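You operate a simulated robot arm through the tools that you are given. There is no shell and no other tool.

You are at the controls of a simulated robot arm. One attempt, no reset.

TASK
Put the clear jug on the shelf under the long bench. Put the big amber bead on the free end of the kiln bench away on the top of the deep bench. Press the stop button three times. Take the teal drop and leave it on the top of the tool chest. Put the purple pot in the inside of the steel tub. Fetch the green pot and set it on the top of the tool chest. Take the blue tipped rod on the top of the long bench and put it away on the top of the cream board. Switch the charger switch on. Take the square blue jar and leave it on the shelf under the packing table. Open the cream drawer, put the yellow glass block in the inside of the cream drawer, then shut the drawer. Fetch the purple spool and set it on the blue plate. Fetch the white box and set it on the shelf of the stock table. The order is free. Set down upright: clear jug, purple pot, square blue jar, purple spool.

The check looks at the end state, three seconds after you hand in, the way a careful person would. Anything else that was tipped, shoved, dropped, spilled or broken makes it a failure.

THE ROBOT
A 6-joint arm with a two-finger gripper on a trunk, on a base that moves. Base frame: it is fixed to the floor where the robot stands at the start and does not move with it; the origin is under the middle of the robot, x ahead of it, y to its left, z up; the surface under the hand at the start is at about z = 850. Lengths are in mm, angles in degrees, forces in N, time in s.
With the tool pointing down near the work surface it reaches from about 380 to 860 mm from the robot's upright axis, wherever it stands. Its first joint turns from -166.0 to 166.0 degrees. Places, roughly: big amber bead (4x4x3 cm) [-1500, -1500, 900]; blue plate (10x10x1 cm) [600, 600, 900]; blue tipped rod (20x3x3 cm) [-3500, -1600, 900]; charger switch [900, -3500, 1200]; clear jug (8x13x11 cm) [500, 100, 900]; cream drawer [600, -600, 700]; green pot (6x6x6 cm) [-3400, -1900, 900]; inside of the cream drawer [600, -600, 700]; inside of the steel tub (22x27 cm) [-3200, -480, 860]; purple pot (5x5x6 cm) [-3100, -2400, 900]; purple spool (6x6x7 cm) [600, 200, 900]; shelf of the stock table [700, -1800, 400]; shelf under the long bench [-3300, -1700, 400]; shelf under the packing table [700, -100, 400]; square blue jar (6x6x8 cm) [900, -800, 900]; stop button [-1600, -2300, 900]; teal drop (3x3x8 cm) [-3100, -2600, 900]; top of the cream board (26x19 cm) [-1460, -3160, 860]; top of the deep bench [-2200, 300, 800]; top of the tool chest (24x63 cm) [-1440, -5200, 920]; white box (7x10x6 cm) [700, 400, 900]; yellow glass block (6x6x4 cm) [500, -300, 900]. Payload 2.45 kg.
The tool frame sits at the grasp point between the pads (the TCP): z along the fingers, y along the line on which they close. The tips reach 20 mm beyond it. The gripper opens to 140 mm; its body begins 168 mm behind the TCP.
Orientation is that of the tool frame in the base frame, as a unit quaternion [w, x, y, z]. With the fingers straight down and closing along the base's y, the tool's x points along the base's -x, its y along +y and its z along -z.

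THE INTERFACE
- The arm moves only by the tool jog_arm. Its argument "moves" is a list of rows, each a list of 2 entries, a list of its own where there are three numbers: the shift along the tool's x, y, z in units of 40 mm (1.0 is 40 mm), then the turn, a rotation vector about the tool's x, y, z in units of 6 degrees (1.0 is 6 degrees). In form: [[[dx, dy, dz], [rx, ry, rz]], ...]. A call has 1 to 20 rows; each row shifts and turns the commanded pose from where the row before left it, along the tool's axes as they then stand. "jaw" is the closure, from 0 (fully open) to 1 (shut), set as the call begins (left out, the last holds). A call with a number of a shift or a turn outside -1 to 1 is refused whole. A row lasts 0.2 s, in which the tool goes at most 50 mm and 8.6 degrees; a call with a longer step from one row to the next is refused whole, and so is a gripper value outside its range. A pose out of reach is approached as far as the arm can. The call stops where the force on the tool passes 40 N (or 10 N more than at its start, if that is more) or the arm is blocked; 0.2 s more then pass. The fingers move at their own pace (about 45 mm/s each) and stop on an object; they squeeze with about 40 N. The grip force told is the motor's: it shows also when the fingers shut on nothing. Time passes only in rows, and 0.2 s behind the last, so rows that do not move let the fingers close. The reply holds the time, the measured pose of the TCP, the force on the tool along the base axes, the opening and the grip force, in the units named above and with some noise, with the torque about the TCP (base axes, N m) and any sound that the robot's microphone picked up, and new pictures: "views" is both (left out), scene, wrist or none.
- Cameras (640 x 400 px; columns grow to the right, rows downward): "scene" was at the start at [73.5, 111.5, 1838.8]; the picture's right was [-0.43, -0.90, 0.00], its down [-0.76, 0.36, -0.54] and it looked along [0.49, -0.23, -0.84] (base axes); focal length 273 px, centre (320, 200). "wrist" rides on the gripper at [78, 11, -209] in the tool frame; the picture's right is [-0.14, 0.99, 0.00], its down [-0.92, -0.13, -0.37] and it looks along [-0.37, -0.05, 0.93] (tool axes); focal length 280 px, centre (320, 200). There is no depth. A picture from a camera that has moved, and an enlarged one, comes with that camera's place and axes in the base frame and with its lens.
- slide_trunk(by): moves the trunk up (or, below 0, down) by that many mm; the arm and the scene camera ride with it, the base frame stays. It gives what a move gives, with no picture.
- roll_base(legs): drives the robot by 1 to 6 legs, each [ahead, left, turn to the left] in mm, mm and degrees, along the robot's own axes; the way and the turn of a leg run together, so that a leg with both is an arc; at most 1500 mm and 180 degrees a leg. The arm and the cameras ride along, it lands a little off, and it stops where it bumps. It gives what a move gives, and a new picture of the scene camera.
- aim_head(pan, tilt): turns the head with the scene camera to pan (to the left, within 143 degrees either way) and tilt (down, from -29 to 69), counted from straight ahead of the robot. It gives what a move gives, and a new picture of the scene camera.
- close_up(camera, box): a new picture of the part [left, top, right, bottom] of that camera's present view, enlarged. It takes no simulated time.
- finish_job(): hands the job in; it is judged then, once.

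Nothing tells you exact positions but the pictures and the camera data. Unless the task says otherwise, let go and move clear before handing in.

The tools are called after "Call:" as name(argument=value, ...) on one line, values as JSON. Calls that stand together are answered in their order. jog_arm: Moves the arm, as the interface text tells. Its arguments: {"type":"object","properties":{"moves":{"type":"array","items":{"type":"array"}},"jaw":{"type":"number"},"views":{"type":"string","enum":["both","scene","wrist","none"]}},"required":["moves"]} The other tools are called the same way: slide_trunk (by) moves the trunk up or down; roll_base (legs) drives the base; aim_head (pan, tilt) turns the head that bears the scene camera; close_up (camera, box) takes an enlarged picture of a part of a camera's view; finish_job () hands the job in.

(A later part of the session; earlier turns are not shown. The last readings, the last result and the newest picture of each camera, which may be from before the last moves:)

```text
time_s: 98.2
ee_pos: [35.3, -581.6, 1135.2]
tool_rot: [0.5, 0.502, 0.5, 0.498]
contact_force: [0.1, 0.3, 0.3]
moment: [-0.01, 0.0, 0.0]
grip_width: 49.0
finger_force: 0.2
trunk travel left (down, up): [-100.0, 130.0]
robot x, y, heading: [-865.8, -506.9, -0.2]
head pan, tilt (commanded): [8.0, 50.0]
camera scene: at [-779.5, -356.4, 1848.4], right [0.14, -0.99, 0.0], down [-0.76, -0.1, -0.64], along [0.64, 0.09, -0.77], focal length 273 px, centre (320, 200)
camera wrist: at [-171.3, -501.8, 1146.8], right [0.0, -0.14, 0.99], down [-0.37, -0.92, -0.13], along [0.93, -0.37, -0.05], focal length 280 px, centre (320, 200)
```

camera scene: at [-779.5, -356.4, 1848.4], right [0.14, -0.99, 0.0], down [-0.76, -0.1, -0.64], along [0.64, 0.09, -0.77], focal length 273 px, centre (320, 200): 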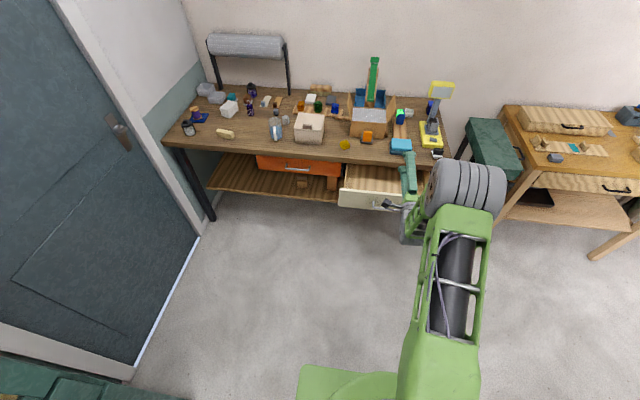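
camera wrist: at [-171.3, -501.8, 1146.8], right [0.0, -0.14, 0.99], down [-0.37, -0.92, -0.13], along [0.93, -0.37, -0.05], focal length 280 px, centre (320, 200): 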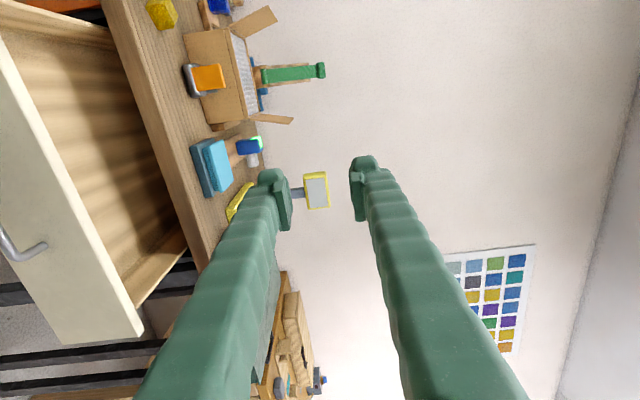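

Now I'll swing the tool down while keeping the wrist in reach, then drive back up to the table to fetch the yellow block.

Call:
jog_arm(moves=[[[0, -0.52, 0], [1, 0, 0]], [[0, -0.52, 0], [1, 0, 0]], [[0, -0.52, 0], [1, 0, 0]], [[0, -0.52, 0], [1, 0, 0]], [[0, -0.52, 0], [1, 0, 0]], [[0, -0.52, 0], [1, 0, 0]], [[0, -0.52, 0], [1, 0, 0]], [[0, -0.52, 0], [1, 0, 0]], [[0, -0.52, 0], [1, 0, 0]], [[0, -0.52, 0], [1, 0, 0]], [[0, -0.52, 0], [1, 0, 0]], [[0, -0.52, 0], [1, 0, 0]], [[0, -0.52, 0], [1, 0, 0]], [[0, -0.52, 0], [1, 0, 0]], [[0, -0.52, 0], [1, 0, 0]], [[0, 0, 0], [0, 0, 0]]], views="none")

Call:
roll_base(legs=[[500, 0, 0], [0, 100, 0]])

Call:
jog_arm(moves=[[[0, 0, 0], [0, 0, 0]]], jaw=0.3, views="wrist")

```text
time_s: 101.6
ee_pos: [-169.7, -604.1, 916.0]
tool_rot: [0.12, 0.714, 0.688, 0.051]
contact_force: [0.6, -0.2, -0.3]
moment: [-0.06, -0.03, 0.01]
grip_width: 49.0
finger_force: 0.0
out of reach, approached as far as the arm can: row 10, 11, 12, 13, 14, 15
trunk travel left (down, up): [-100.0, 130.0]
robot x, y, heading: [-866.3, -505.3, 0.1]
head pan, tilt (commanded): [8.0, 50.0]
```

```text
time_s: 105.7
ee_pos: [326.6, -504.0, 914.6]
tool_rot: [0.12, 0.713, 0.689, 0.05]
contact_force: [0.0, -0.8, 0.1]
moment: [-0.04, 0.02, -0.02]
grip_width: 49.0
finger_force: 0.1
trunk travel left (down, up): [-100.0, 130.0]
robot x, y, heading: [-366.8, -407.3, -0.7]
head pan, tilt (commanded): [8.0, 50.0]
camera scene: at [-282.7, -256.3, 1848.4], right [0.14, -0.99, 0.0], down [-0.76, -0.1, -0.64], along [0.64, 0.09, -0.77], focal length 273 px, centre (320, 200)
```

scene: 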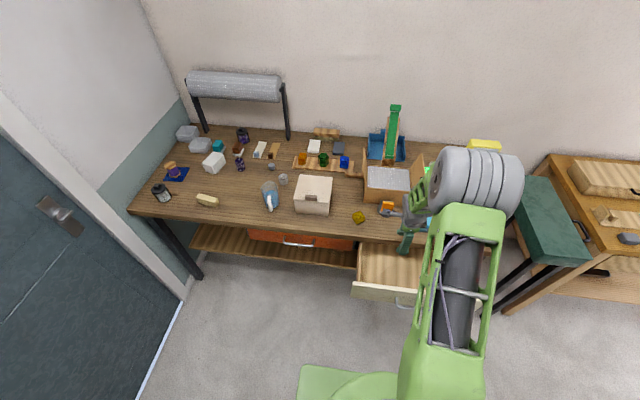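

```text
time_s: 106.1
ee_pos: [328.1, -505.0, 916.3]
tool_rot: [0.12, 0.713, 0.689, 0.05]
contact_force: [0.9, -0.4, 0.2]
moment: [-0.02, 0.0, 0.0]
grip_width: 83.6
finger_force: 0.0
trunk travel left (down, up): [-100.0, 130.0]
robot x, y, heading: [-368.1, -412.2, -0.2]
head pan, tilt (commanded): [8.0, 50.0]
camera wrist: at [292.4, -406.7, 1113.7], right [0.95, -0.16, 0.25], down [-0.26, -0.87, 0.41], along [0.15, -0.46, -0.88], focal length 280 px, centre (320, 200)
```

wrist: 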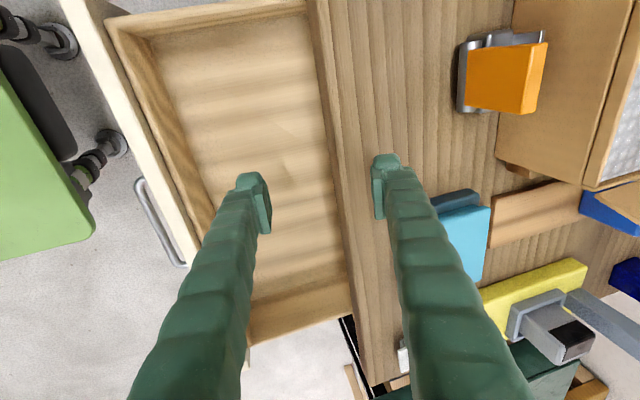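

The tool ended slightly tilted; I'll straighten it, rise, and move above the yellow block (≈[456, −323]).

Call:
jog_arm(moves=[[[0, 0, -1], [0.78, 0.3, 0]], [[0, 0, -1], [0.78, 0.3, 0]], [[0, 0, -0.5], [0.76, 0.3, 0]], [[0.76, 0.53, 0], [0, 0, 0]], [[0.76, 0.53, 0], [0, 0, 0]], [[0.76, 0.53, 0], [0, 0, 0]], [[0.76, 0.53, 0], [0, 0, 0]], [[0.76, 0.53, 0], [0, 0, 0]], [[0.5, 0.35, 0], [0, 0, 0]], [[0, 0, 0], [0, 0, 0]]], views="wrist")

```text
time_s: 108.3
ee_pos: [436.0, -331.4, 1015.1]
tool_rot: [0.001, 0.719, 0.695, 0.0]
contact_force: [0.5, 0.7, 0.1]
moment: [0.01, 0.01, 0.0]
grip_width: 98.1
finger_force: 0.0
trunk travel left (down, up): [-100.0, 130.0]
robot x, y, heading: [-366.7, -409.4, -0.2]
head pan, tilt (commanded): [8.0, 50.0]
camera wrist: at [449.7, -254.3, 1224.1], right [0.98, -0.17, 0.0], down [-0.16, -0.92, 0.37], along [-0.06, -0.36, -0.93], focal length 280 px, centre (320, 200)
```

wrist: 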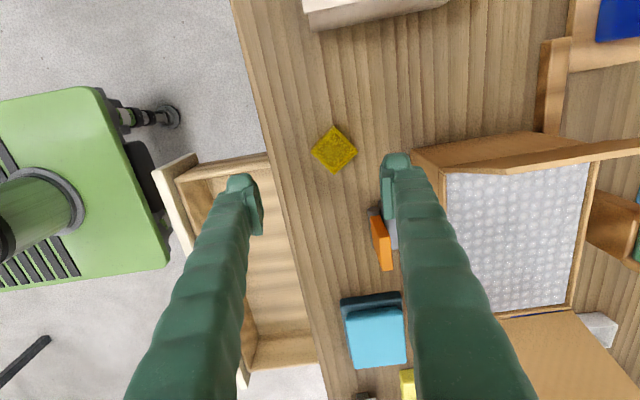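

Call:
close_up(camera="wrist", box=[270, 110, 400, 190])

```text
4.92 times, centred on (335, 150) of wrist
camera zoom: at [449.7, -254.3, 1224.1], right [0.98, -0.17, 0.0], down [-0.16, -0.92, 0.37], along [-0.06, -0.36, -0.93], focal length 1380 px, centre (246, 446)
```

zoom: 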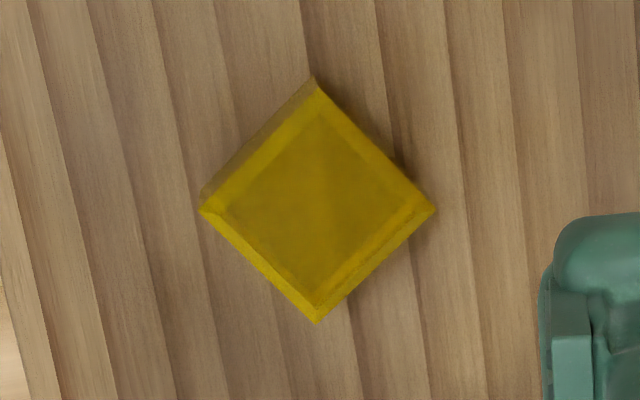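

The block is a 44 mm square rotated 45°; its centre is [456, −324]. I'll rotate the tool to align with its faces and descend.

Call:
jog_arm(moves=[[[0.21, 0.48, 0], [0, 0, 0]], [[0, 0, 0], [0, 0, -1]], [[0, 0, 0], [0, 0, -1]], [[0, 0, 0], [0, 0, -1]], [[0, 0, 0], [0, 0, -1]], [[0, 0, 0], [0, 0, -1]], [[0, 0, 0], [0, 0, -1]], [[0, 0, 0.6], [0, 0, -0.25]], [[0, 0, 0.6], [0, 0, 0]], [[0, 0, 0.6], [0, 0, 0]], [[0, 0, 0], [0, 0, 0]]], views="wrist")

```text
time_s: 110.7
ee_pos: [457.5, -323.0, 942.8]
tool_rot: [0.001, 0.459, 0.889, -0.001]
contact_force: [0.1, 0.5, 1.1]
moment: [0.01, 0.01, -0.02]
grip_width: 98.1
finger_force: 0.1
trunk travel left (down, up): [-100.0, 130.0]
robot x, y, heading: [-374.0, -407.9, -0.4]
head pan, tilt (commanded): [8.0, 50.0]
camera wrist: at [420.9, -253.5, 1151.0], right [0.89, 0.46, 0.0], down [0.43, -0.82, 0.37], along [0.17, -0.33, -0.93], focal length 280 px, centre (320, 200)
```

wrist: 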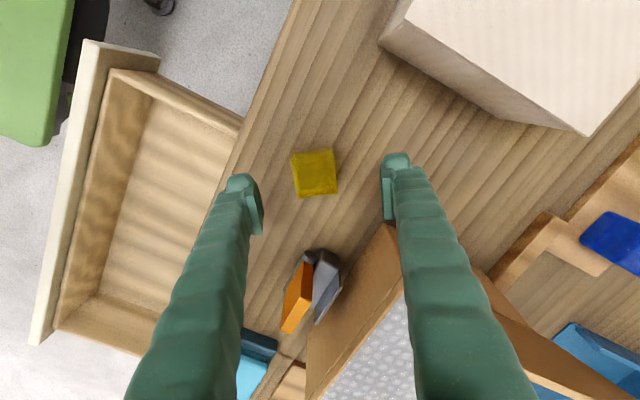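

Aligned with the block; small correction, narrow the jaw to stay clear of the carton, then descend and grip.

Call:
jog_arm(moves=[[[0.08, -0.11, 0.4], [0, 0, 0]], [[0, 0, 0.5], [0, 0, 0]], [[0, 0, 0.5], [0, 0, 0]], [[0, 0, 0.37], [0, 0, 0]], [[0, 0, 0], [0, 0, 0]]], jaw=0.46, views="wrist")

Call:
jog_arm(moves=[[[0, 0, 0], [0, 0, 0]], [[0, 0, 0], [0, 0, 0]], [[0, 0, 0], [0, 0, 0]], [[0, 0, 0], [0, 0, 0]]], jaw=1, views="wrist")

```text
time_s: 111.9
ee_pos: [450.3, -324.0, 870.0]
tool_rot: [0.001, 0.459, 0.889, 0.0]
contact_force: [-0.5, -0.5, -0.7]
moment: [-0.04, 0.04, -0.02]
grip_width: 75.5
finger_force: 0.1
trunk travel left (down, up): [-100.0, 130.0]
robot x, y, heading: [-371.8, -407.3, -0.6]
head pan, tilt (commanded): [8.0, 50.0]
camera wrist: at [414.0, -254.1, 1079.7], right [0.89, 0.46, 0.0], down [0.43, -0.82, 0.37], along [0.17, -0.33, -0.93], focal length 280 px, centre (320, 200)
```

wrist: 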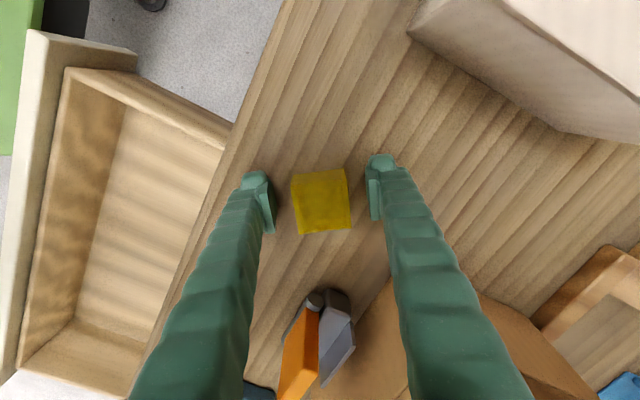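

```text
time_s: 112.9
ee_pos: [450.4, -323.7, 870.5]
tool_rot: [0.001, 0.459, 0.889, 0.0]
contact_force: [0.3, 0.6, -0.2]
moment: [-0.01, -0.04, 0.01]
grip_width: 41.2
finger_force: 39.9
trunk travel left (down, up): [-100.0, 130.0]
robot x, y, heading: [-366.5, -406.3, -0.1]
head pan, tilt (commanded): [8.0, 50.0]
camera wrist: at [414.0, -254.1, 1079.8], right [0.89, 0.46, 0.0], down [0.43, -0.82, 0.37], along [0.17, -0.33, -0.93], focal length 280 px, centre (320, 200)
```

wrist: 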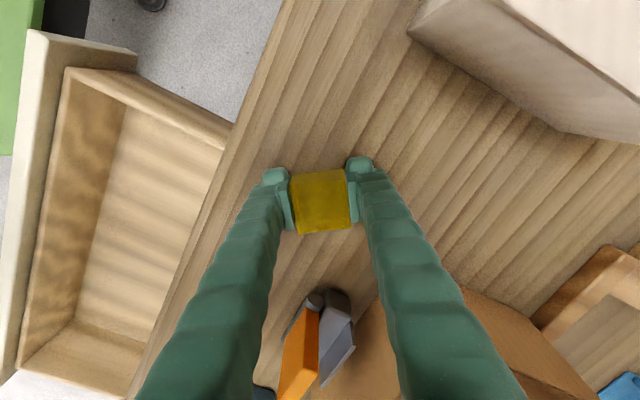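

Gripped at 41 mm. Lifting slowly and carrying it over the open drawer (interior about x 198–350, y −350…−760).

Call:
jog_arm(moves=[[[0, 0, -0.3], [0, 0, 0]], [[0, 0, -0.5], [0, 0, 0]], [[0, 0, -0.6], [0, 0, 0]], [[0, 0, -0.6], [0, 0, 0]], [[0, 0, -0.6], [0, 0, 0]], [[0, -0.4, 0], [0, 0, 0]], [[0, -0.7, 0], [0, 0, 0]], [[0, -0.8, 0], [0, 0, 0]], [[0, -0.8, 0], [0, 0, 0]], [[0, -0.8, 0], [0, 0, 0]], [[0, -0.8, 0], [0, 0, 0]], [[0, -0.7, 0], [0, 0, 0]], [[0, -0.46, 0], [0, 0, 0]], [[0, 0, 0], [0, 0, 0]]], views="wrist")

```text
time_s: 115.9
ee_pos: [273.1, -449.7, 976.2]
tool_rot: [0.001, 0.459, 0.888, 0.0]
contact_force: [0.0, -0.7, -1.2]
moment: [0.03, 0.0, -0.01]
grip_width: 41.2
finger_force: 40.2
trunk travel left (down, up): [-100.0, 130.0]
robot x, y, heading: [-370.6, -406.3, -0.0]
head pan, tilt (commanded): [8.0, 50.0]
camera wrist: at [237.3, -379.9, 1185.7], right [0.89, 0.46, 0.0], down [0.43, -0.82, 0.37], along [0.17, -0.33, -0.93], focal length 280 px, centre (320, 200)
```

wrist: 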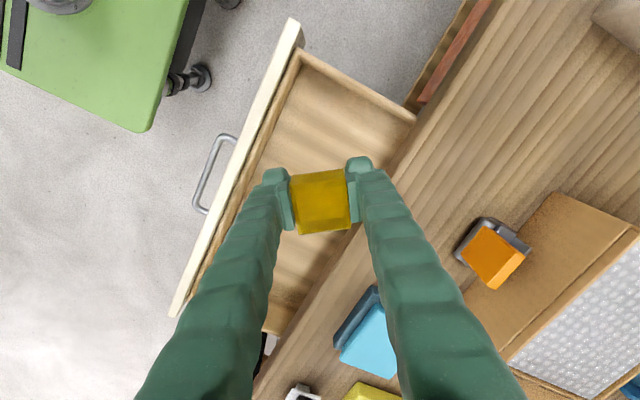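

Call:
jog_arm(moves=[[[0, 0, 0.5], [0, 0, 0]], [[0, 0, 0.8], [0, 0, 0]], [[0, 0, 0.8], [0, 0, 0]], [[0, 0, 0.8], [0, 0, 0]], [[0, 0, 0.8], [0, 0, 0]], [[0, 0, 0.8], [0, 0, 0]], [[0, 0, 0.8], [0, 0, 0]], [[0, 0, 0.4], [0, 0, 0]], [[0, 0, 0], [0, 0, 0]]], views="wrist")

```text
time_s: 117.9
ee_pos: [272.0, -449.6, 746.3]
tool_rot: [0.001, 0.459, 0.888, 0.0]
contact_force: [0.3, 0.8, -0.6]
moment: [0.03, -0.01, -0.01]
grip_width: 41.2
finger_force: 39.5
trunk travel left (down, up): [-100.0, 130.0]
robot x, y, heading: [-367.8, -407.7, -0.0]
head pan, tilt (commanded): [8.0, 50.0]
camera wrist: at [235.9, -379.7, 956.4], right [0.89, 0.46, 0.0], down [0.43, -0.82, 0.37], along [0.17, -0.33, -0.93], focal length 280 px, centre (320, 200)
```

wrist: 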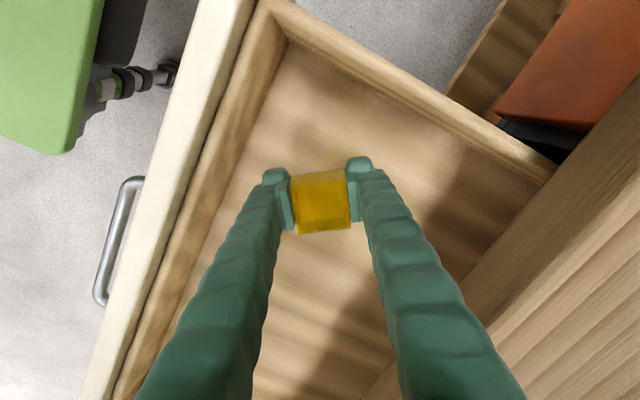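

Call:
jog_arm(moves=[[[0, 0, 0.15], [0, 0, 0]], [[0, 0, 0.15], [0, 0, 0]], [[0, 0, 0.15], [0, 0, 0]], [[0, 0, 0], [0, 0, 0]]], views="none")

Call:
jog_arm(moves=[[[0, 0, 0.1], [0, 0, 0]], [[0, 0, 0.1], [0, 0, 0]], [[0, 0, 0], [0, 0, 0]]], views="none")

Call:
jog_arm(moves=[[[0, 0, 0.08], [0, 0, 0]], [[0, 0, 0.08], [0, 0, 0]], [[0, 0, 0], [0, 0, 0]]], views="wrist")

```text
time_s: 118.9
ee_pos: [271.4, -448.8, 728.9]
tool_rot: [0.0, 0.459, 0.888, -0.001]
contact_force: [-0.8, -0.2, -2.0]
moment: [0.03, 0.03, -0.03]
grip_width: 41.3
finger_force: 40.0
trunk travel left (down, up): [-100.0, 130.0]
robot x, y, heading: [-371.0, -407.1, 0.0]
head pan, tilt (commanded): [8.0, 50.0]
```

```text
time_s: 119.7
ee_pos: [272.1, -451.2, 721.8]
tool_rot: [0.0, 0.459, 0.889, 0.0]
contact_force: [0.3, -1.1, -1.5]
moment: [0.01, 0.0, -0.01]
grip_width: 41.5
finger_force: 40.2
trunk travel left (down, up): [-100.0, 130.0]
robot x, y, heading: [-369.5, -411.6, -0.2]
head pan, tilt (commanded): [8.0, 50.0]
```

```text
time_s: 120.5
ee_pos: [274.0, -450.1, 714.8]
tool_rot: [0.001, 0.458, 0.889, 0.001]
contact_force: [-0.3, -0.3, -0.8]
moment: [0.02, -0.01, -0.02]
grip_width: 41.2
finger_force: 40.1
trunk travel left (down, up): [-100.0, 130.0]
robot x, y, heading: [-370.4, -408.6, -0.2]
head pan, tilt (commanded): [8.0, 50.0]
camera wrist: at [237.1, -380.1, 923.9], right [0.89, 0.46, 0.0], down [0.43, -0.82, 0.37], along [0.17, -0.33, -0.93], focal length 280 px, centre (320, 200)
```

wrist: 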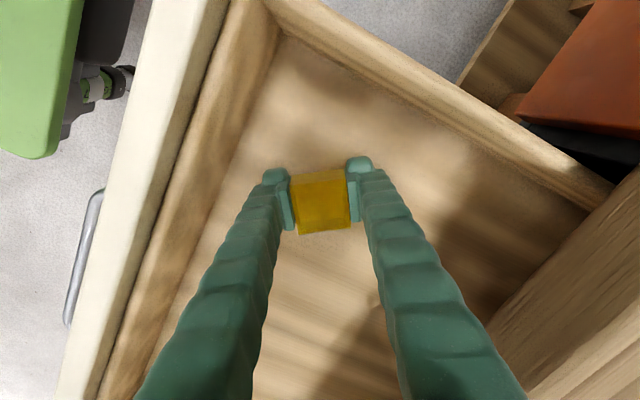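

Call:
jog_arm(moves=[[[0, 0, 0.08], [0, 0, 0]], [[0, 0, 0], [0, 0, 0]]], views="none")

Call:
jog_arm(moves=[[[0, 0, 0.08], [0, 0, 0]], [[0, 0, 0], [0, 0, 0]]], views="none")

Call:
jog_arm(moves=[[[0, 0, 0.08], [0, 0, 0]], [[0, 0, 0], [0, 0, 0]]], views="none")

```text
time_s: 121.1
ee_pos: [271.6, -449.8, 710.5]
tool_rot: [0.001, 0.458, 0.889, -0.001]
contact_force: [0.7, 0.6, -1.2]
moment: [0.02, 0.0, -0.01]
grip_width: 41.2
finger_force: 40.0
trunk travel left (down, up): [-100.0, 130.0]
robot x, y, heading: [-369.4, -411.0, 0.2]
head pan, tilt (commanded): [8.0, 50.0]
```

```text
time_s: 121.7
ee_pos: [271.8, -450.1, 708.8]
tool_rot: [0.0, 0.459, 0.889, -0.001]
contact_force: [-0.2, 0.6, -1.1]
moment: [0.02, 0.03, 0.0]
grip_width: 41.2
finger_force: 39.9
trunk travel left (down, up): [-100.0, 130.0]
robot x, y, heading: [-369.2, -406.2, -0.3]
head pan, tilt (commanded): [8.0, 50.0]
```

```text
time_s: 122.3
ee_pos: [272.0, -450.3, 707.3]
tool_rot: [0.001, 0.459, 0.889, 0.0]
contact_force: [-0.8, -0.7, 5.2]
moment: [-0.08, 0.09, 0.0]
grip_width: 41.2
finger_force: 40.5
trunk travel left (down, up): [-100.0, 130.0]
robot x, y, heading: [-373.6, -410.8, -0.2]
head pan, tilt (commanded): [8.0, 50.0]
```

Contact with the drawer floor. Releasing and rising straight up.

Call:
jog_arm(moves=[[[0, 0, 0], [0, 0, 0]], [[0, 0, 0], [0, 0, 0]], [[0, 0, 0], [0, 0, 0]]], jaw=0.5, views="none")

Call:
jog_arm(moves=[[[0, 0, -0.5], [0, 0, 0]], [[0, 0, -1], [0, 0, 0]], [[0, 0, -1], [0, 0, 0]], [[0, 0, -1], [0, 0, 0]], [[0, 0, -1], [0, 0, 0]], [[0, 0, -1], [0, 0, 0]], [[0, 0, -1], [0, 0, 0]], [[0, 0, 0], [0, 0, 0]]], views="wrist")

```text
time_s: 123.1
ee_pos: [272.2, -448.7, 705.1]
tool_rot: [0.001, 0.458, 0.889, 0.0]
contact_force: [-0.4, 0.4, 0.7]
moment: [0.0, -0.01, 0.03]
grip_width: 70.0
finger_force: 0.1
trunk travel left (down, up): [-100.0, 130.0]
robot x, y, heading: [-370.1, -406.3, -0.2]
head pan, tilt (commanded): [8.0, 50.0]
```

```text
time_s: 124.9
ee_pos: [271.8, -447.2, 967.0]
tool_rot: [0.001, 0.458, 0.889, -0.001]
contact_force: [0.2, 0.8, 0.1]
moment: [-0.03, 0.0, 0.02]
grip_width: 70.0
finger_force: 0.0
trunk travel left (down, up): [-100.0, 130.0]
robot x, y, heading: [-370.6, -407.0, 0.0]
head pan, tilt (commanded): [8.0, 50.0]
camera wrist: at [235.7, -376.6, 1174.8], right [0.89, 0.46, 0.0], down [0.43, -0.82, 0.37], along [0.17, -0.33, -0.93], focal length 280 px, centre (320, 200)
```

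wrist: 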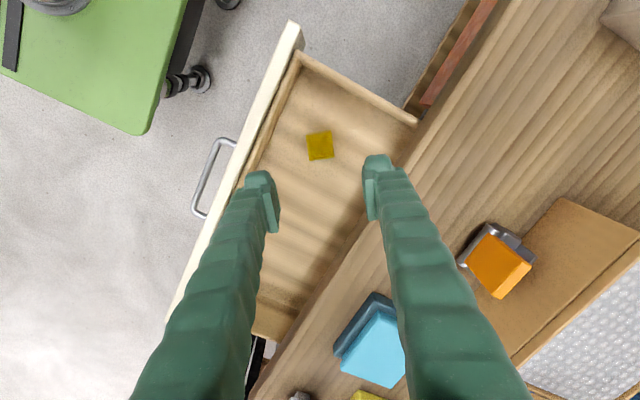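

The yellow block lies inside the drawer. Now I'll back the base off, point the tool 45° forward-down with fingers shut, and push the drawer front closed.

Call:
roll_base(legs=[[-290, 0, 0]])

Call:
jog_arm(moves=[[[0, 0, 0], [0, 0, -1]], [[0, 0, 0], [0, 0, -1]], [[0, 0, 0], [0, 0, -1]], [[0, 0, 0], [0, 0, -1]], [[0, 0, 0], [0, 0, -1]], [[0, 0, 0], [0, 0, -1]], [[0, 0, 0], [0, 0, -1]], [[0, 0, 0], [0, 0, -1]], [[0, 0, 0], [0, 0, -1]], [[0, 0, 0], [0, 0, -0.1]], [[0, 0, 0], [0, -1, 0]], [[0, 0, 0], [0, -1, 0]], [[0, 0, 0], [0, -1, 0]], [[0, 0, 0], [0, -1, 0]], [[0, 0, 0], [0, -1, 0]], [[0, 0, 0], [0, -1, 0]], [[0, 0, 0], [0, -1, 0]], [[0, 0, 0], [0, -0.5, 0]], [[0, 0, 0], [0, 0, 0]]], jaw=1, views="wrist")

```text
time_s: 126.9
ee_pos: [-20.7, -447.6, 966.2]
tool_rot: [0.0, 0.46, 0.888, 0.0]
contact_force: [0.4, 0.2, -0.1]
moment: [0.02, -0.01, 0.01]
grip_width: 70.0
finger_force: 0.0
trunk travel left (down, up): [-100.0, 130.0]
robot x, y, heading: [-661.5, -406.1, -0.5]
head pan, tilt (commanded): [8.0, 50.0]
camera scene: at [-573.8, -255.7, 1848.5], right [0.13, -0.99, 0.0], down [-0.76, -0.1, -0.64], along [0.64, 0.09, -0.77], focal length 273 px, centre (320, 200)
```

scene: 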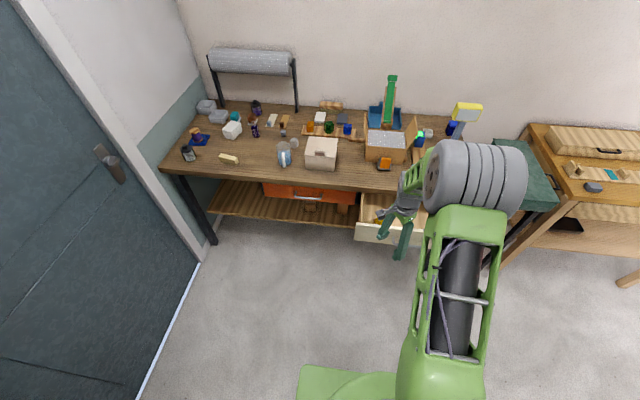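

```text
time_s: 130.9
ee_pos: [-19.7, -453.4, 964.3]
tool_rot: [0.354, 0.001, 0.935, -0.01]
contact_force: [-0.1, 0.6, 0.1]
moment: [-0.05, -0.01, 0.0]
grip_width: 0.0
finger_force: 29.5
out of reach, approached as far as the arm can: row 14
trunk travel left (down, up): [-100.0, 130.0]
robot x, y, heading: [-659.4, -404.5, -0.5]
head pan, tilt (commanded): [8.0, 50.0]
camera wrist: at [-215.9, -439.4, 1069.3], right [0.11, 0.99, 0.07], down [0.45, -0.12, 0.89], along [0.89, -0.07, -0.45], focal length 280 px, centre (320, 200)
```

wrist: 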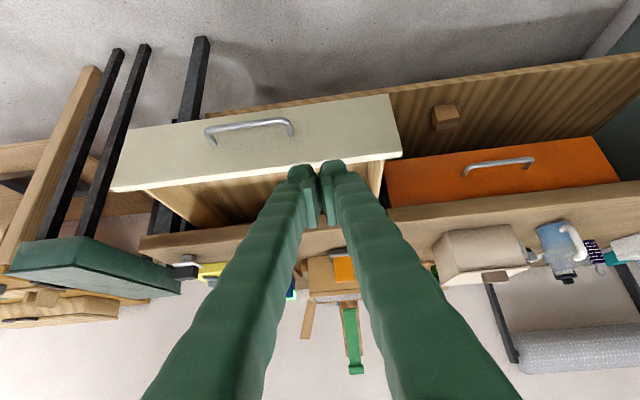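

Good view of the open drawer front. Moving the shut fingertips down in front of the drawer panel, left of the handle (y≈−450, z≈715).

Call:
jog_arm(moves=[[[0.22, 0.01, 0.92], [0, 0, 0]], [[0.22, 0.01, 0.92], [0, 0, 0]], [[0.22, 0.01, 0.92], [0, 0, 0]], [[0.22, 0.01, 0.92], [0, 0, 0]], [[0.22, 0.01, 0.92], [0, 0, 0]], [[0.22, 0.01, 0.92], [0, 0, 0]], [[0.22, 0.01, 0.9], [0, 0, 0]], [[0, 0, 0], [0, 0, 0]]], views="wrist")

```text
time_s: 132.7
ee_pos: [102.4, -456.8, 731.6]
tool_rot: [0.354, 0.002, 0.935, -0.012]
contact_force: [-0.3, 0.9, -0.3]
moment: [0.02, -0.02, -0.05]
grip_width: 0.1
finger_force: 29.7
trunk travel left (down, up): [-100.0, 130.0]
robot x, y, heading: [-663.4, -412.2, -0.4]
head pan, tilt (commanded): [8.0, 50.0]
camera wrist: at [-93.7, -442.3, 836.4], right [0.11, 0.99, 0.07], down [0.45, -0.12, 0.89], along [0.89, -0.07, -0.45], focal length 280 px, centre (320, 200)
```

wrist: 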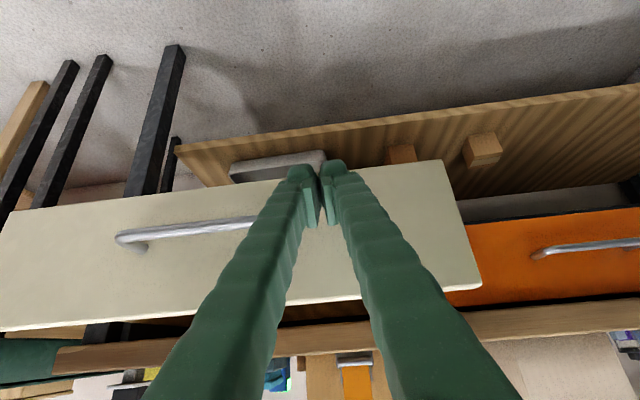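

Call:
jog_arm(moves=[[[-0.45, 0.25, 0.4], [0, 0, 0]], [[-0.3, 0, 0.265], [0, 0, 0]], [[-0.3, 0, 0.265], [0, 0, 0]], [[-0.37, 0, 0.33], [0, 0, 0]], [[-0.45, 0, 0.4], [0, 0, 0]], [[-0.45, 0, 0.4], [0, 0, 0]], [[-0.45, 0, 0.4], [0, 0, 0]], [[-0.45, 0, 0.4], [0, 0, 0]], [[-0.45, 0, 0.4], [0, 0, 0]], [[-0.45, 0, 0.4], [0, 0, 0]], [[-0.45, 0, 0.4], [0, 0, 0]], [[0, 0, 0], [0, 0, 0]]], views="wrist")

```text
time_s: 135.3
ee_pos: [349.5, -448.6, 730.3]
tool_rot: [0.353, 0.001, 0.936, -0.009]
contact_force: [1.2, 0.0, -0.4]
moment: [0.0, -0.02, 0.0]
grip_width: 0.1
finger_force: 29.0
out of reach, approached as far as the arm can: row 10
trunk travel left (down, up): [-100.0, 130.0]
robot x, y, heading: [-661.9, -410.9, -0.4]
head pan, tilt (commanded): [8.0, 50.0]
camera wrist: at [153.6, -434.4, 835.5], right [0.11, 0.99, 0.07], down [0.45, -0.12, 0.89], along [0.89, -0.07, -0.46], focal length 280 px, centre (320, 200)
```

wrist: 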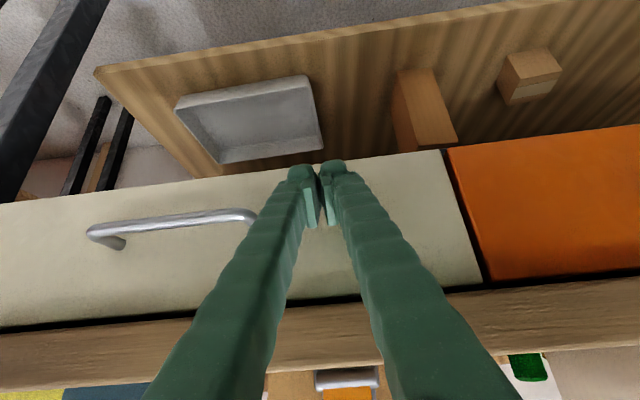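

Almost shut. Pushing the last ~33 mm gently.

Call:
jog_arm(moves=[[[-0.19, 0, 0.166], [0, 0, 0]], [[-0.19, 0, 0.166], [0, 0, 0]], [[-0.15, 0, 0.133], [0, 0, 0]], [[0, 0, 0], [0, 0, 0]]], views="none")

Call:
jog_arm(moves=[[[-0.1, 0, 0.09], [0, 0, 0]], [[0, 0, 0], [0, 0, 0]]], views="wrist")

```text
time_s: 136.3
ee_pos: [359.9, -449.2, 736.5]
tool_rot: [0.353, 0.002, 0.936, -0.011]
contact_force: [0.9, -0.3, 0.3]
moment: [-0.02, 0.01, -0.05]
grip_width: 0.1
finger_force: 29.3
out of reach, approached as far as the arm can: row 2, 3
trunk travel left (down, up): [-100.0, 130.0]
robot x, y, heading: [-660.8, -408.2, -0.3]
head pan, tilt (commanded): [8.0, 50.0]
```

```text
time_s: 136.9
ee_pos: [359.7, -449.0, 735.6]
tool_rot: [0.353, 0.002, 0.936, -0.011]
contact_force: [-0.5, -0.7, -0.3]
moment: [-0.03, -0.02, 0.0]
grip_width: 0.3
finger_force: 29.0
out of reach, approached as far as the arm can: row 1
trunk travel left (down, up): [-100.0, 130.0]
robot x, y, heading: [-659.1, -406.9, -0.4]
head pan, tilt (commanded): [8.0, 50.0]
camera wrist: at [163.9, -435.4, 841.5], right [0.11, 0.99, 0.07], down [0.45, -0.12, 0.89], along [0.89, -0.07, -0.45], focal length 280 px, centre (320, 200)
```

wrist: 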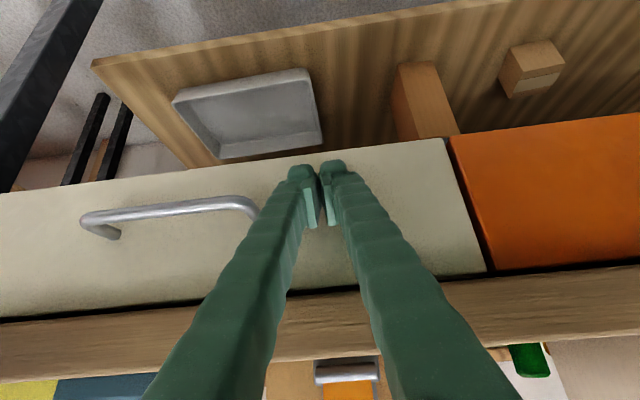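

The arm is at its limit, so I'll retract a little, roll the base 100 mm closer, and finish the push with the arm.

Call:
jog_arm(moves=[[[0.6, 0, -0.53], [0, 0, 0]], [[0.75, 0, -0.66], [0, 0, 0]], [[0.75, 0, -0.66], [0, 0, 0]], [[0.75, 0, -0.66], [0, 0, 0]], [[0, 0, 0], [0, 0, 0]]], views="none")

Call:
roll_base(legs=[[100, 0, 0]])

Call:
jog_arm(moves=[[[0, 0, 0], [0, 0, 0]]], views="wrist")

```text
time_s: 137.2
ee_pos: [368.3, -450.1, 762.4]
tool_rot: [0.375, 0.0, 0.927, -0.011]
contact_force: [-0.1, -0.5, 0.1]
moment: [-0.02, -0.01, -0.02]
grip_width: 0.0
finger_force: 29.7
trunk travel left (down, up): [-100.0, 130.0]
robot x, y, heading: [-658.5, -408.3, -0.4]
head pan, tilt (commanded): [8.0, 50.0]
stopped in row 1: the force on the tool passed its limit at 57 N (the readings are from after the stop); the commanded pose is now the measured one
```

```text
time_s: 138.0
ee_pos: [370.4, -450.4, 754.8]
tool_rot: [0.367, -0.001, 0.93, -0.01]
contact_force: [-16.0, 0.7, 8.6]
moment: [-0.01, -0.18, 0.02]
grip_width: 5.8
finger_force: 28.9
trunk travel left (down, up): [-100.0, 130.0]
robot x, y, heading: [-653.0, -403.6, -0.4]
head pan, tilt (commanded): [8.0, 50.0]
stopped in leg 1: the force on the tool passed its limit at 72 N (the readings are from after the stop); the commanded pose is now the measured one
camera scene: at [-567.4, -255.8, 1848.4], right [0.13, -0.99, 0.0], down [-0.76, -0.1, -0.64], along [0.64, 0.08, -0.77], focal length 273 px, centre (320, 200)
```

scene: 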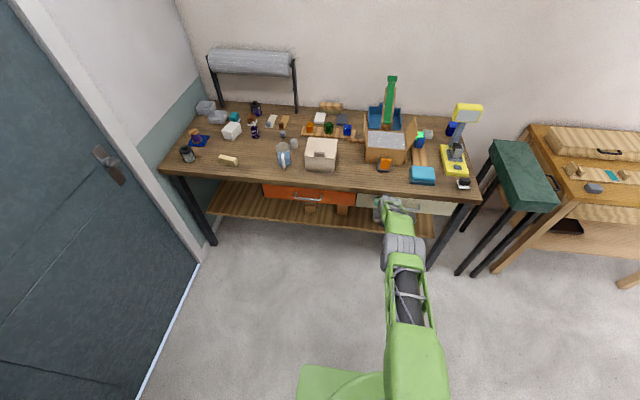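

```text
time_s: 138.4
ee_pos: [370.0, -450.7, 755.5]
tool_rot: [0.368, -0.001, 0.93, -0.011]
contact_force: [-17.6, 0.3, 6.3]
moment: [0.0, -0.19, 0.06]
grip_width: 5.9
finger_force: 29.9
trunk travel left (down, up): [-100.0, 130.0]
robot x, y, heading: [-649.7, -407.2, -0.4]
head pan, tilt (commanded): [8.0, 50.0]
camera wrist: at [170.7, -436.9, 855.1], right [0.11, 0.99, 0.08], down [0.42, -0.11, 0.9], along [0.9, -0.06, -0.43], focal length 280 px, centre (320, 200)
```

wrist: 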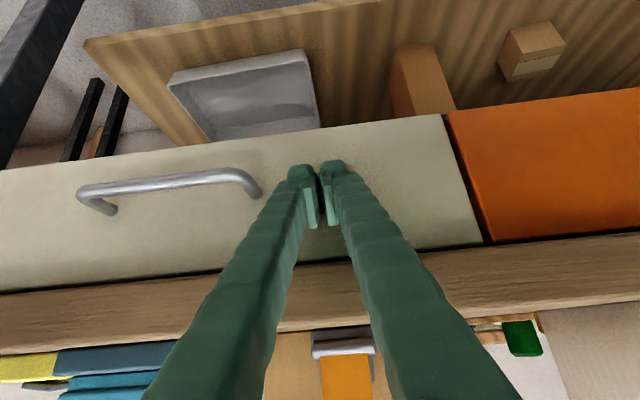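

The drawer looks nearly flush now, but the tool touched the table edge. I'll retract straight back (−x) and lower before pushing again.

Call:
jog_arm(moves=[[[0.2, 0, -0.18], [0, 0, 0]], [[0.36, 0, -0.34], [0, 0, 0]], [[0.6, 0, -0.57], [0, 0, 0]], [[0.7, 0, -0.66], [0, 0, 0]], [[0, 0, 0], [0, 0, 0]]], views="wrist")

```text
time_s: 139.6
ee_pos: [270.2, -446.6, 756.4]
tool_rot: [0.369, -0.001, 0.929, -0.009]
contact_force: [0.2, 0.0, 0.0]
moment: [0.03, 0.03, 0.02]
grip_width: 0.0
finger_force: 29.7
out of reach, approached as far as the arm can: row 2
trunk travel left (down, up): [-100.0, 130.0]
robot x, y, heading: [-653.4, -407.3, -0.3]
head pan, tilt (commanded): [8.0, 50.0]
camera wrist: at [70.6, -433.9, 855.5], right [0.11, 0.99, 0.08], down [0.42, -0.11, 0.9], along [0.9, -0.06, -0.43], focal length 280 px, centre (320, 200)
```

wrist: 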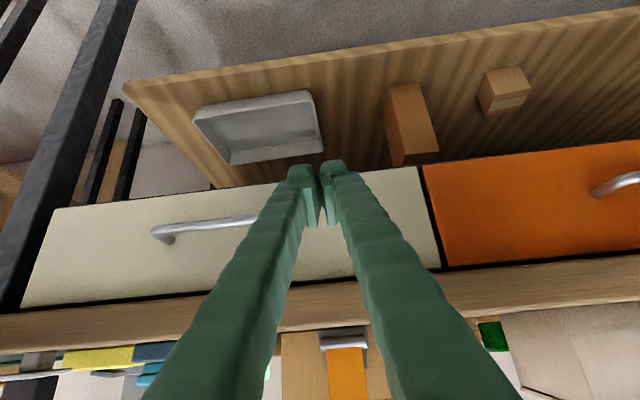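

Call:
close_up(camera="wrist", box=[360, 140, 520, 280])

```text
2.86 times, centred on (440, 210) of wrist
camera zoom: at [70.6, -433.9, 855.5], right [0.11, 0.99, 0.08], down [0.42, -0.11, 0.9], along [0.9, -0.06, -0.43], focal length 801 px, centre (-23, 171)
```

zoom: 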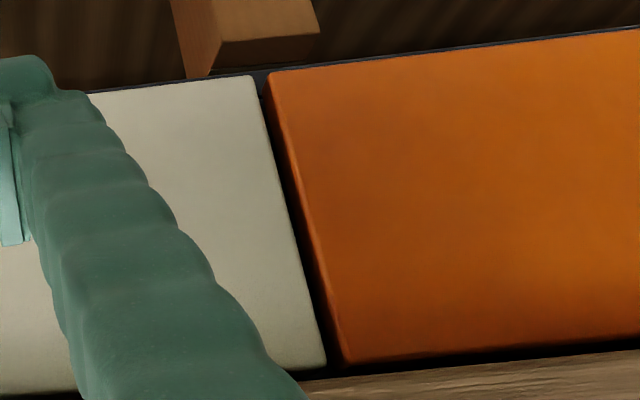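

The cream front is flush with the orange one: drawer shut with the block inside. Next is the square blue jar (≈[876, −855]); I'll raise the arm, then drive there and look from above.

Call:
jog_arm(moves=[[[-0.06, 0, -0.97], [0, 0, 0]], [[-0.06, 0, -0.97], [0, 0, 0]], [[-0.06, 0, -0.97], [0, 0, 0]], [[-0.06, 0, -0.97], [0, 0, 0]], [[-0.06, 0, -0.97], [0, 0, 0]], [[-0.06, 0, -0.97], [0, 0, 0]], [[-0.06, 0, -0.97], [0, 0, 0]], [[-0.06, 0, -0.97], [0, 0, 0]], [[-0.06, 0, -0.97], [0, 0, 0]], [[-0.06, 0, -0.97], [0, 0, 0]], [[0, 0, 0], [0, 1, 0]], [[0, 0, 0], [0, 1, 0]], [[0, 0, 0], [0, 1, 0]], [[0, 0, 0], [0, 1, 0]], [[0, 0, 0], [0, 1, 0]], [[0, 0, 0], [0, 1, 0]], [[0, 0, 0], [0, 1, 0]], [[0, 0, 0], [0, 0.2, 0]], [[0, 0, 0], [0, 0, 0]]], jaw=0.2, views="none")

Call:
roll_base(legs=[[0, -380, 0], [350, 0, 0]])

Call:
jog_arm(moves=[[[0, 0, 0], [0, 0, 0]]], views="wrist")

```text
time_s: 143.6
ee_pos: [21.1, -442.3, 1055.8]
tool_rot: [-0.001, 0.003, 1.0, -0.01]
contact_force: [-0.8, 0.2, -0.2]
moment: [0.0, 0.01, 0.0]
grip_width: 112.2
finger_force: 0.0
trunk travel left (down, up): [-100.0, 130.0]
robot x, y, heading: [-657.4, -406.3, -0.4]
head pan, tilt (commanded): [8.0, 50.0]
```

```text
time_s: 149.4
ee_pos: [374.0, -830.6, 1054.5]
tool_rot: [-0.001, 0.007, 1.0, -0.009]
contact_force: [0.7, 0.6, 0.7]
moment: [-0.03, 0.02, 0.02]
grip_width: 111.9
finger_force: 0.1
trunk travel left (down, up): [-100.0, 130.0]
robot x, y, heading: [-299.7, -787.1, -1.0]
head pan, tilt (commanded): [8.0, 50.0]
camera scene: at [-209.7, -639.1, 1848.4], right [0.13, -0.99, 0.0], down [-0.76, -0.1, -0.64], along [0.64, 0.08, -0.77], focal length 273 px, centre (320, 200)
```

scene: 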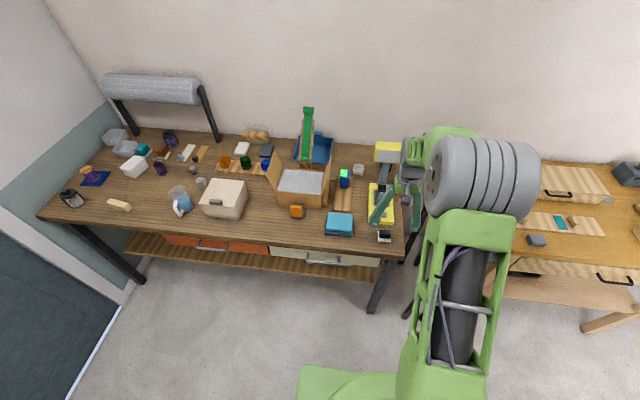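

```text
time_s: 149.8
ee_pos: [373.1, -830.8, 1055.4]
tool_rot: [0.0, 0.007, 1.0, -0.01]
contact_force: [-0.2, 0.2, 0.4]
moment: [0.0, 0.02, 0.0]
grip_width: 112.0
finger_force: 0.0
trunk travel left (down, up): [-100.0, 130.0]
robot x, y, heading: [-303.7, -790.8, -1.0]
head pan, tilt (commanded): [8.0, 50.0]
camera wrist: at [297.2, -814.9, 1264.2], right [0.15, 0.99, -0.02], down [0.92, -0.13, 0.37], along [0.36, -0.07, -0.93], focal length 280 px, centre (320, 200)
```

wrist: 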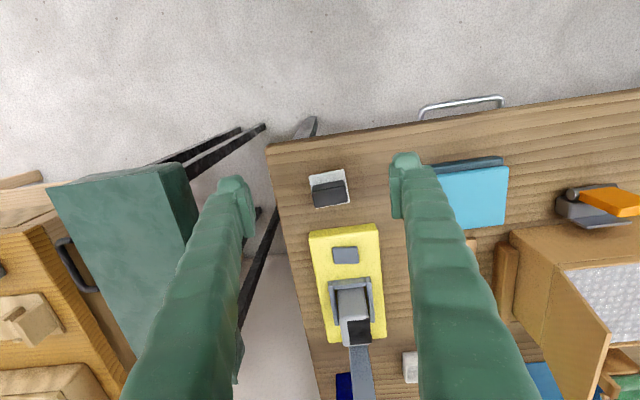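

The jar is behind the yellow press at the table's right end. I'll swing the arm to the left so the head camera can see the jar and the obstacles around it.

Call:
jog_arm(moves=[[[0, 1, 0], [0, 0, 0]], [[0, 1, 0], [0, 0, 0]], [[0, 1, 0], [0, 0, 0]], [[0, 1, 0], [0, 0, 0]], [[0, 1, 0], [0, 0, 0]], [[0, 1, 0], [0, 0, 0]], [[0, 1, 0], [0, 0, 0]], [[0, 1, 0], [0, 0, 0]], [[0, 1, 0], [0, 0, 0]], [[0, 1, 0], [0, 0, 0]]], views="none")

Call:
aim_head(pan=-12, tilt=42)

Call:
close_up(camera="scene", box=[220, 110, 420, 260])

```text
time_s: 152.0
ee_pos: [378.4, -427.5, 1048.7]
tool_rot: [0.0, 0.006, 1.0, -0.01]
contact_force: [1.3, -0.4, 0.4]
moment: [-0.06, -0.01, 0.02]
grip_width: 112.4
finger_force: 0.1
trunk travel left (down, up): [-100.0, 130.0]
robot x, y, heading: [-302.2, -790.1, -0.9]
head pan, tilt (commanded): [8.0, 50.0]
```

```text
time_s: 152.8
ee_pos: [378.5, -427.5, 1048.2]
tool_rot: [0.0, 0.007, 1.0, -0.009]
contact_force: [-0.1, 0.2, -0.3]
moment: [0.0, 0.01, 0.02]
grip_width: 112.1
finger_force: 0.0
trunk travel left (down, up): [-100.0, 130.0]
robot x, y, heading: [-299.0, -788.8, -0.8]
head pan, tilt (commanded): [-12.0, 42.0]
camera scene: at [-205.6, -667.3, 1859.6], right [-0.22, -0.98, 0.0], down [-0.65, 0.15, -0.74], along [0.72, -0.16, -0.67], focal length 273 px, centre (320, 200)
```

scene: 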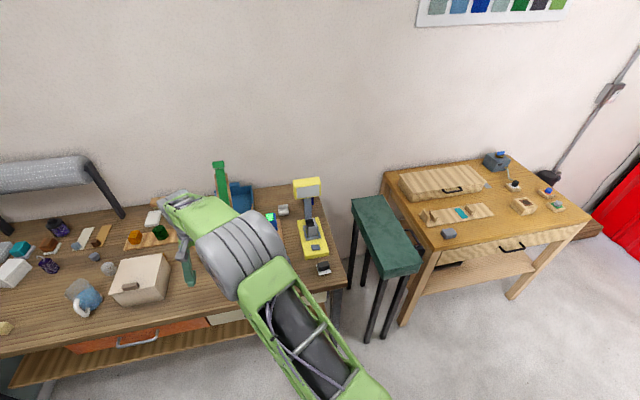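

```text
2.67 times, centred on (320, 185) of scene
camera zoom: at [-205.6, -667.3, 1859.6], right [-0.22, -0.98, 0.0], down [-0.65, 0.15, -0.74], along [0.72, -0.16, -0.67], focal length 729 px, centre (320, 240)
```

zoom: 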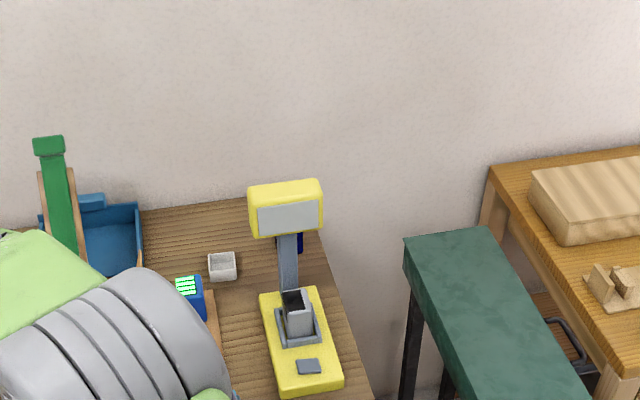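

The jar is right behind the press's pole (≈[734, −814]). I'll come at it from the right side with the tool tilted 45° pointing (+x, +y), which also suits the later shelf placement. First bring the arm forward and drive closer.

Call:
jog_arm(moves=[[[0.2, -1, 0], [0, 0, 0]], [[0.2, -1, 0], [0, 0, 0]], [[0.2, -1, 0], [0, 0, 0]], [[0.2, -1, 0], [0, 0, 0]], [[0.2, -1, 0], [0, 0, 0]], [[0.2, -1, 0], [0, 0, 0]], [[0.2, -1, 0], [0, 0, 0]], [[0.2, -1, 0], [0, 0, 0]], [[0.2, -1, 0], [0, 0, 0]], [[0.2, -1, 0], [0, 0, 0]], [[0, 0, 0], [0, 0, 0]]], jaw=0.35, views="none")

Call:
roll_base(legs=[[0, -120, 0.8], [230, 0, 0]])

```text
time_s: 155.2
ee_pos: [294.2, -829.5, 1055.8]
tool_rot: [-0.001, 0.007, 1.0, -0.01]
contact_force: [0.3, -0.3, 0.7]
moment: [-0.02, -0.01, -0.03]
grip_width: 90.8
finger_force: 0.1
trunk travel left (down, up): [-100.0, 130.0]
robot x, y, heading: [-299.1, -792.8, -0.6]
head pan, tilt (commanded): [-12.0, 42.0]
```

```text
time_s: 158.2
ee_pos: [523.5, -940.0, 1054.9]
tool_rot: [-0.001, 0.0, 1.0, -0.009]
contact_force: [0.4, 0.0, 0.3]
moment: [-0.03, 0.07, -0.02]
grip_width: 91.0
finger_force: 0.0
trunk travel left (down, up): [-100.0, 130.0]
robot x, y, heading: [-67.1, -905.3, -0.2]
head pan, tilt (commanded): [-12.0, 42.0]
camera scene: at [22.8, -784.3, 1859.6], right [-0.21, -0.98, 0.0], down [-0.66, 0.14, -0.74], along [0.73, -0.15, -0.67], focal length 273 px, centre (320, 200)
```

scene: 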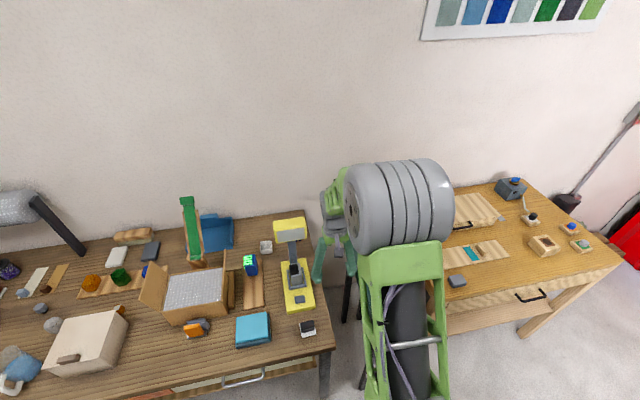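

Call:
jog_arm(moves=[[[0, 0, 0], [0, 0, -1]], [[0, 0, 0], [0, 0, -1]], [[0, 0, 0], [0, 0, -1]], [[0, 0, 0], [0, 0, -1]], [[0, 0, 0], [0, 0, -1]], [[0, 0, 0], [0, 0, -1]], [[0, 0, 0], [0, 0, -1]], [[0, 0, 0], [0, 0, -0.5]], [[0, 0, 0], [0, -1, 0]], [[0, 0, 0], [0, -1, 0]], [[0, 0, 0], [0, -1, 0]], [[0, 0, 0], [0, -1, 0]], [[0, 0, 0], [0, -1, 0]], [[0, 0, 0], [0, -1, 0]], [[0, 0, 0], [0, -1, 0]], [[0, 0, 0], [0, -0.5, 0]], [[0, 0, 0], [0, 0, 0]]], views="both")

```text
time_s: 161.8
ee_pos: [522.0, -941.5, 1055.5]
tool_rot: [0.351, -0.358, 0.854, 0.139]
contact_force: [1.3, 0.2, 0.4]
moment: [0.0, 0.03, -0.01]
grip_width: 91.1
finger_force: 0.0
trunk travel left (down, up): [-100.0, 130.0]
robot x, y, heading: [-68.6, -909.5, 0.2]
head pan, tilt (commanded): [-12.0, 42.0]
camera scene: at [21.6, -784.2, 1859.7], right [-0.21, -0.98, 0.0], down [-0.65, 0.14, -0.74], along [0.73, -0.15, -0.67], focal length 273 px, centre (320, 200)
camera wrist: at [372.3, -1075.8, 1151.1], right [-0.63, 0.77, 0.08], down [0.37, 0.2, 0.91], along [0.68, 0.6, -0.41], focal length 280 px, centre (320, 200)
```

scene: 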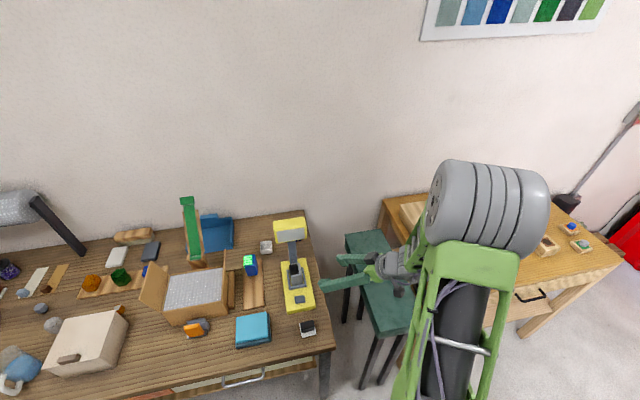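
wrist: 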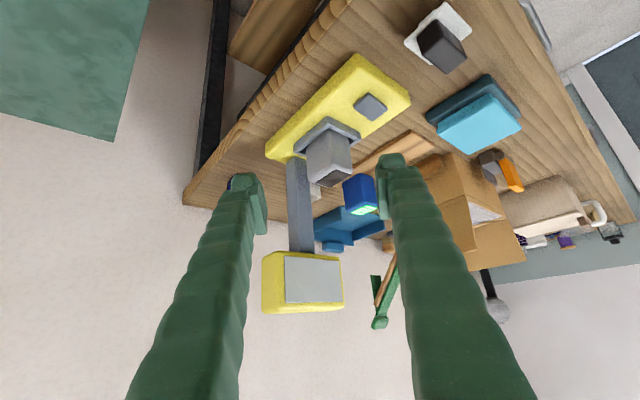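

Call:
jog_arm(moves=[[[-0.32, -0.737, 0.55], [0, 0, 0]], [[-0.32, -0.737, 0.55], [0, 0, 0]], [[-0.32, -0.737, 0.55], [0, 0, 0]], [[-0.32, -0.737, 0.55], [0, 0, 0]], [[-0.32, -0.737, 0.55], [0, 0, 0]], [[-0.32, -0.737, 0.55], [0, 0, 0]], [[-0.32, -0.737, 0.55], [0, 0, 0]], [[0, 0, 0], [0, 0, 0]]], views="both")

```text
time_s: 163.6
ee_pos: [792.9, -965.5, 1010.3]
tool_rot: [0.35, -0.357, 0.855, 0.139]
contact_force: [0.4, 0.3, 1.2]
moment: [-0.01, -0.01, 0.02]
grip_width: 90.7
finger_force: 0.0
trunk travel left (down, up): [-100.0, 130.0]
robot x, y, heading: [-72.2, -907.8, 0.3]
head pan, tilt (commanded): [-12.0, 42.0]
camera scene: at [21.4, -784.2, 1859.7], right [-0.21, -0.98, 0.0], down [-0.65, 0.14, -0.74], along [0.73, -0.15, -0.67], focal length 273 px, centre (320, 200)
camera wrist: at [642.5, -1099.7, 1105.5], right [-0.63, 0.77, 0.08], down [0.37, 0.2, 0.91], along [0.68, 0.6, -0.41], focal length 280 px, centre (320, 200)
```

scene: 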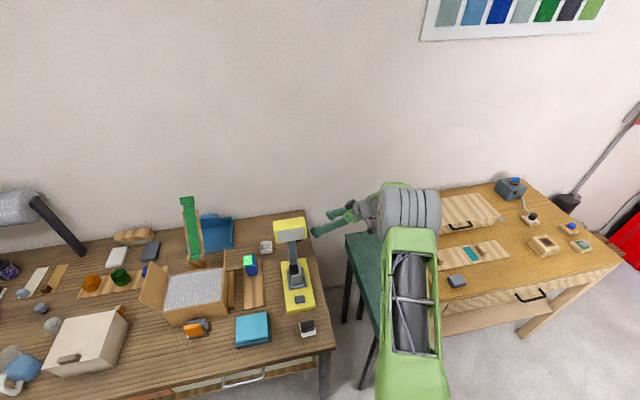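
wrist: 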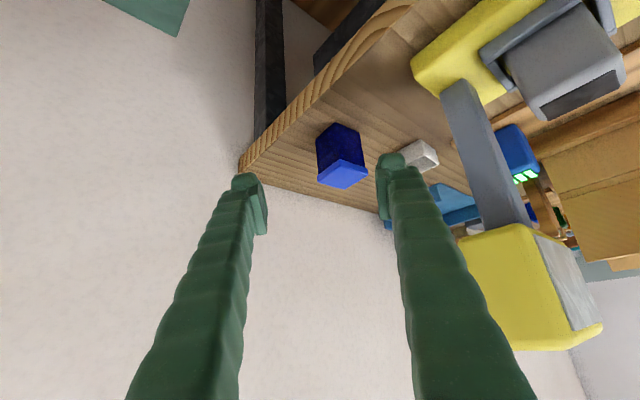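

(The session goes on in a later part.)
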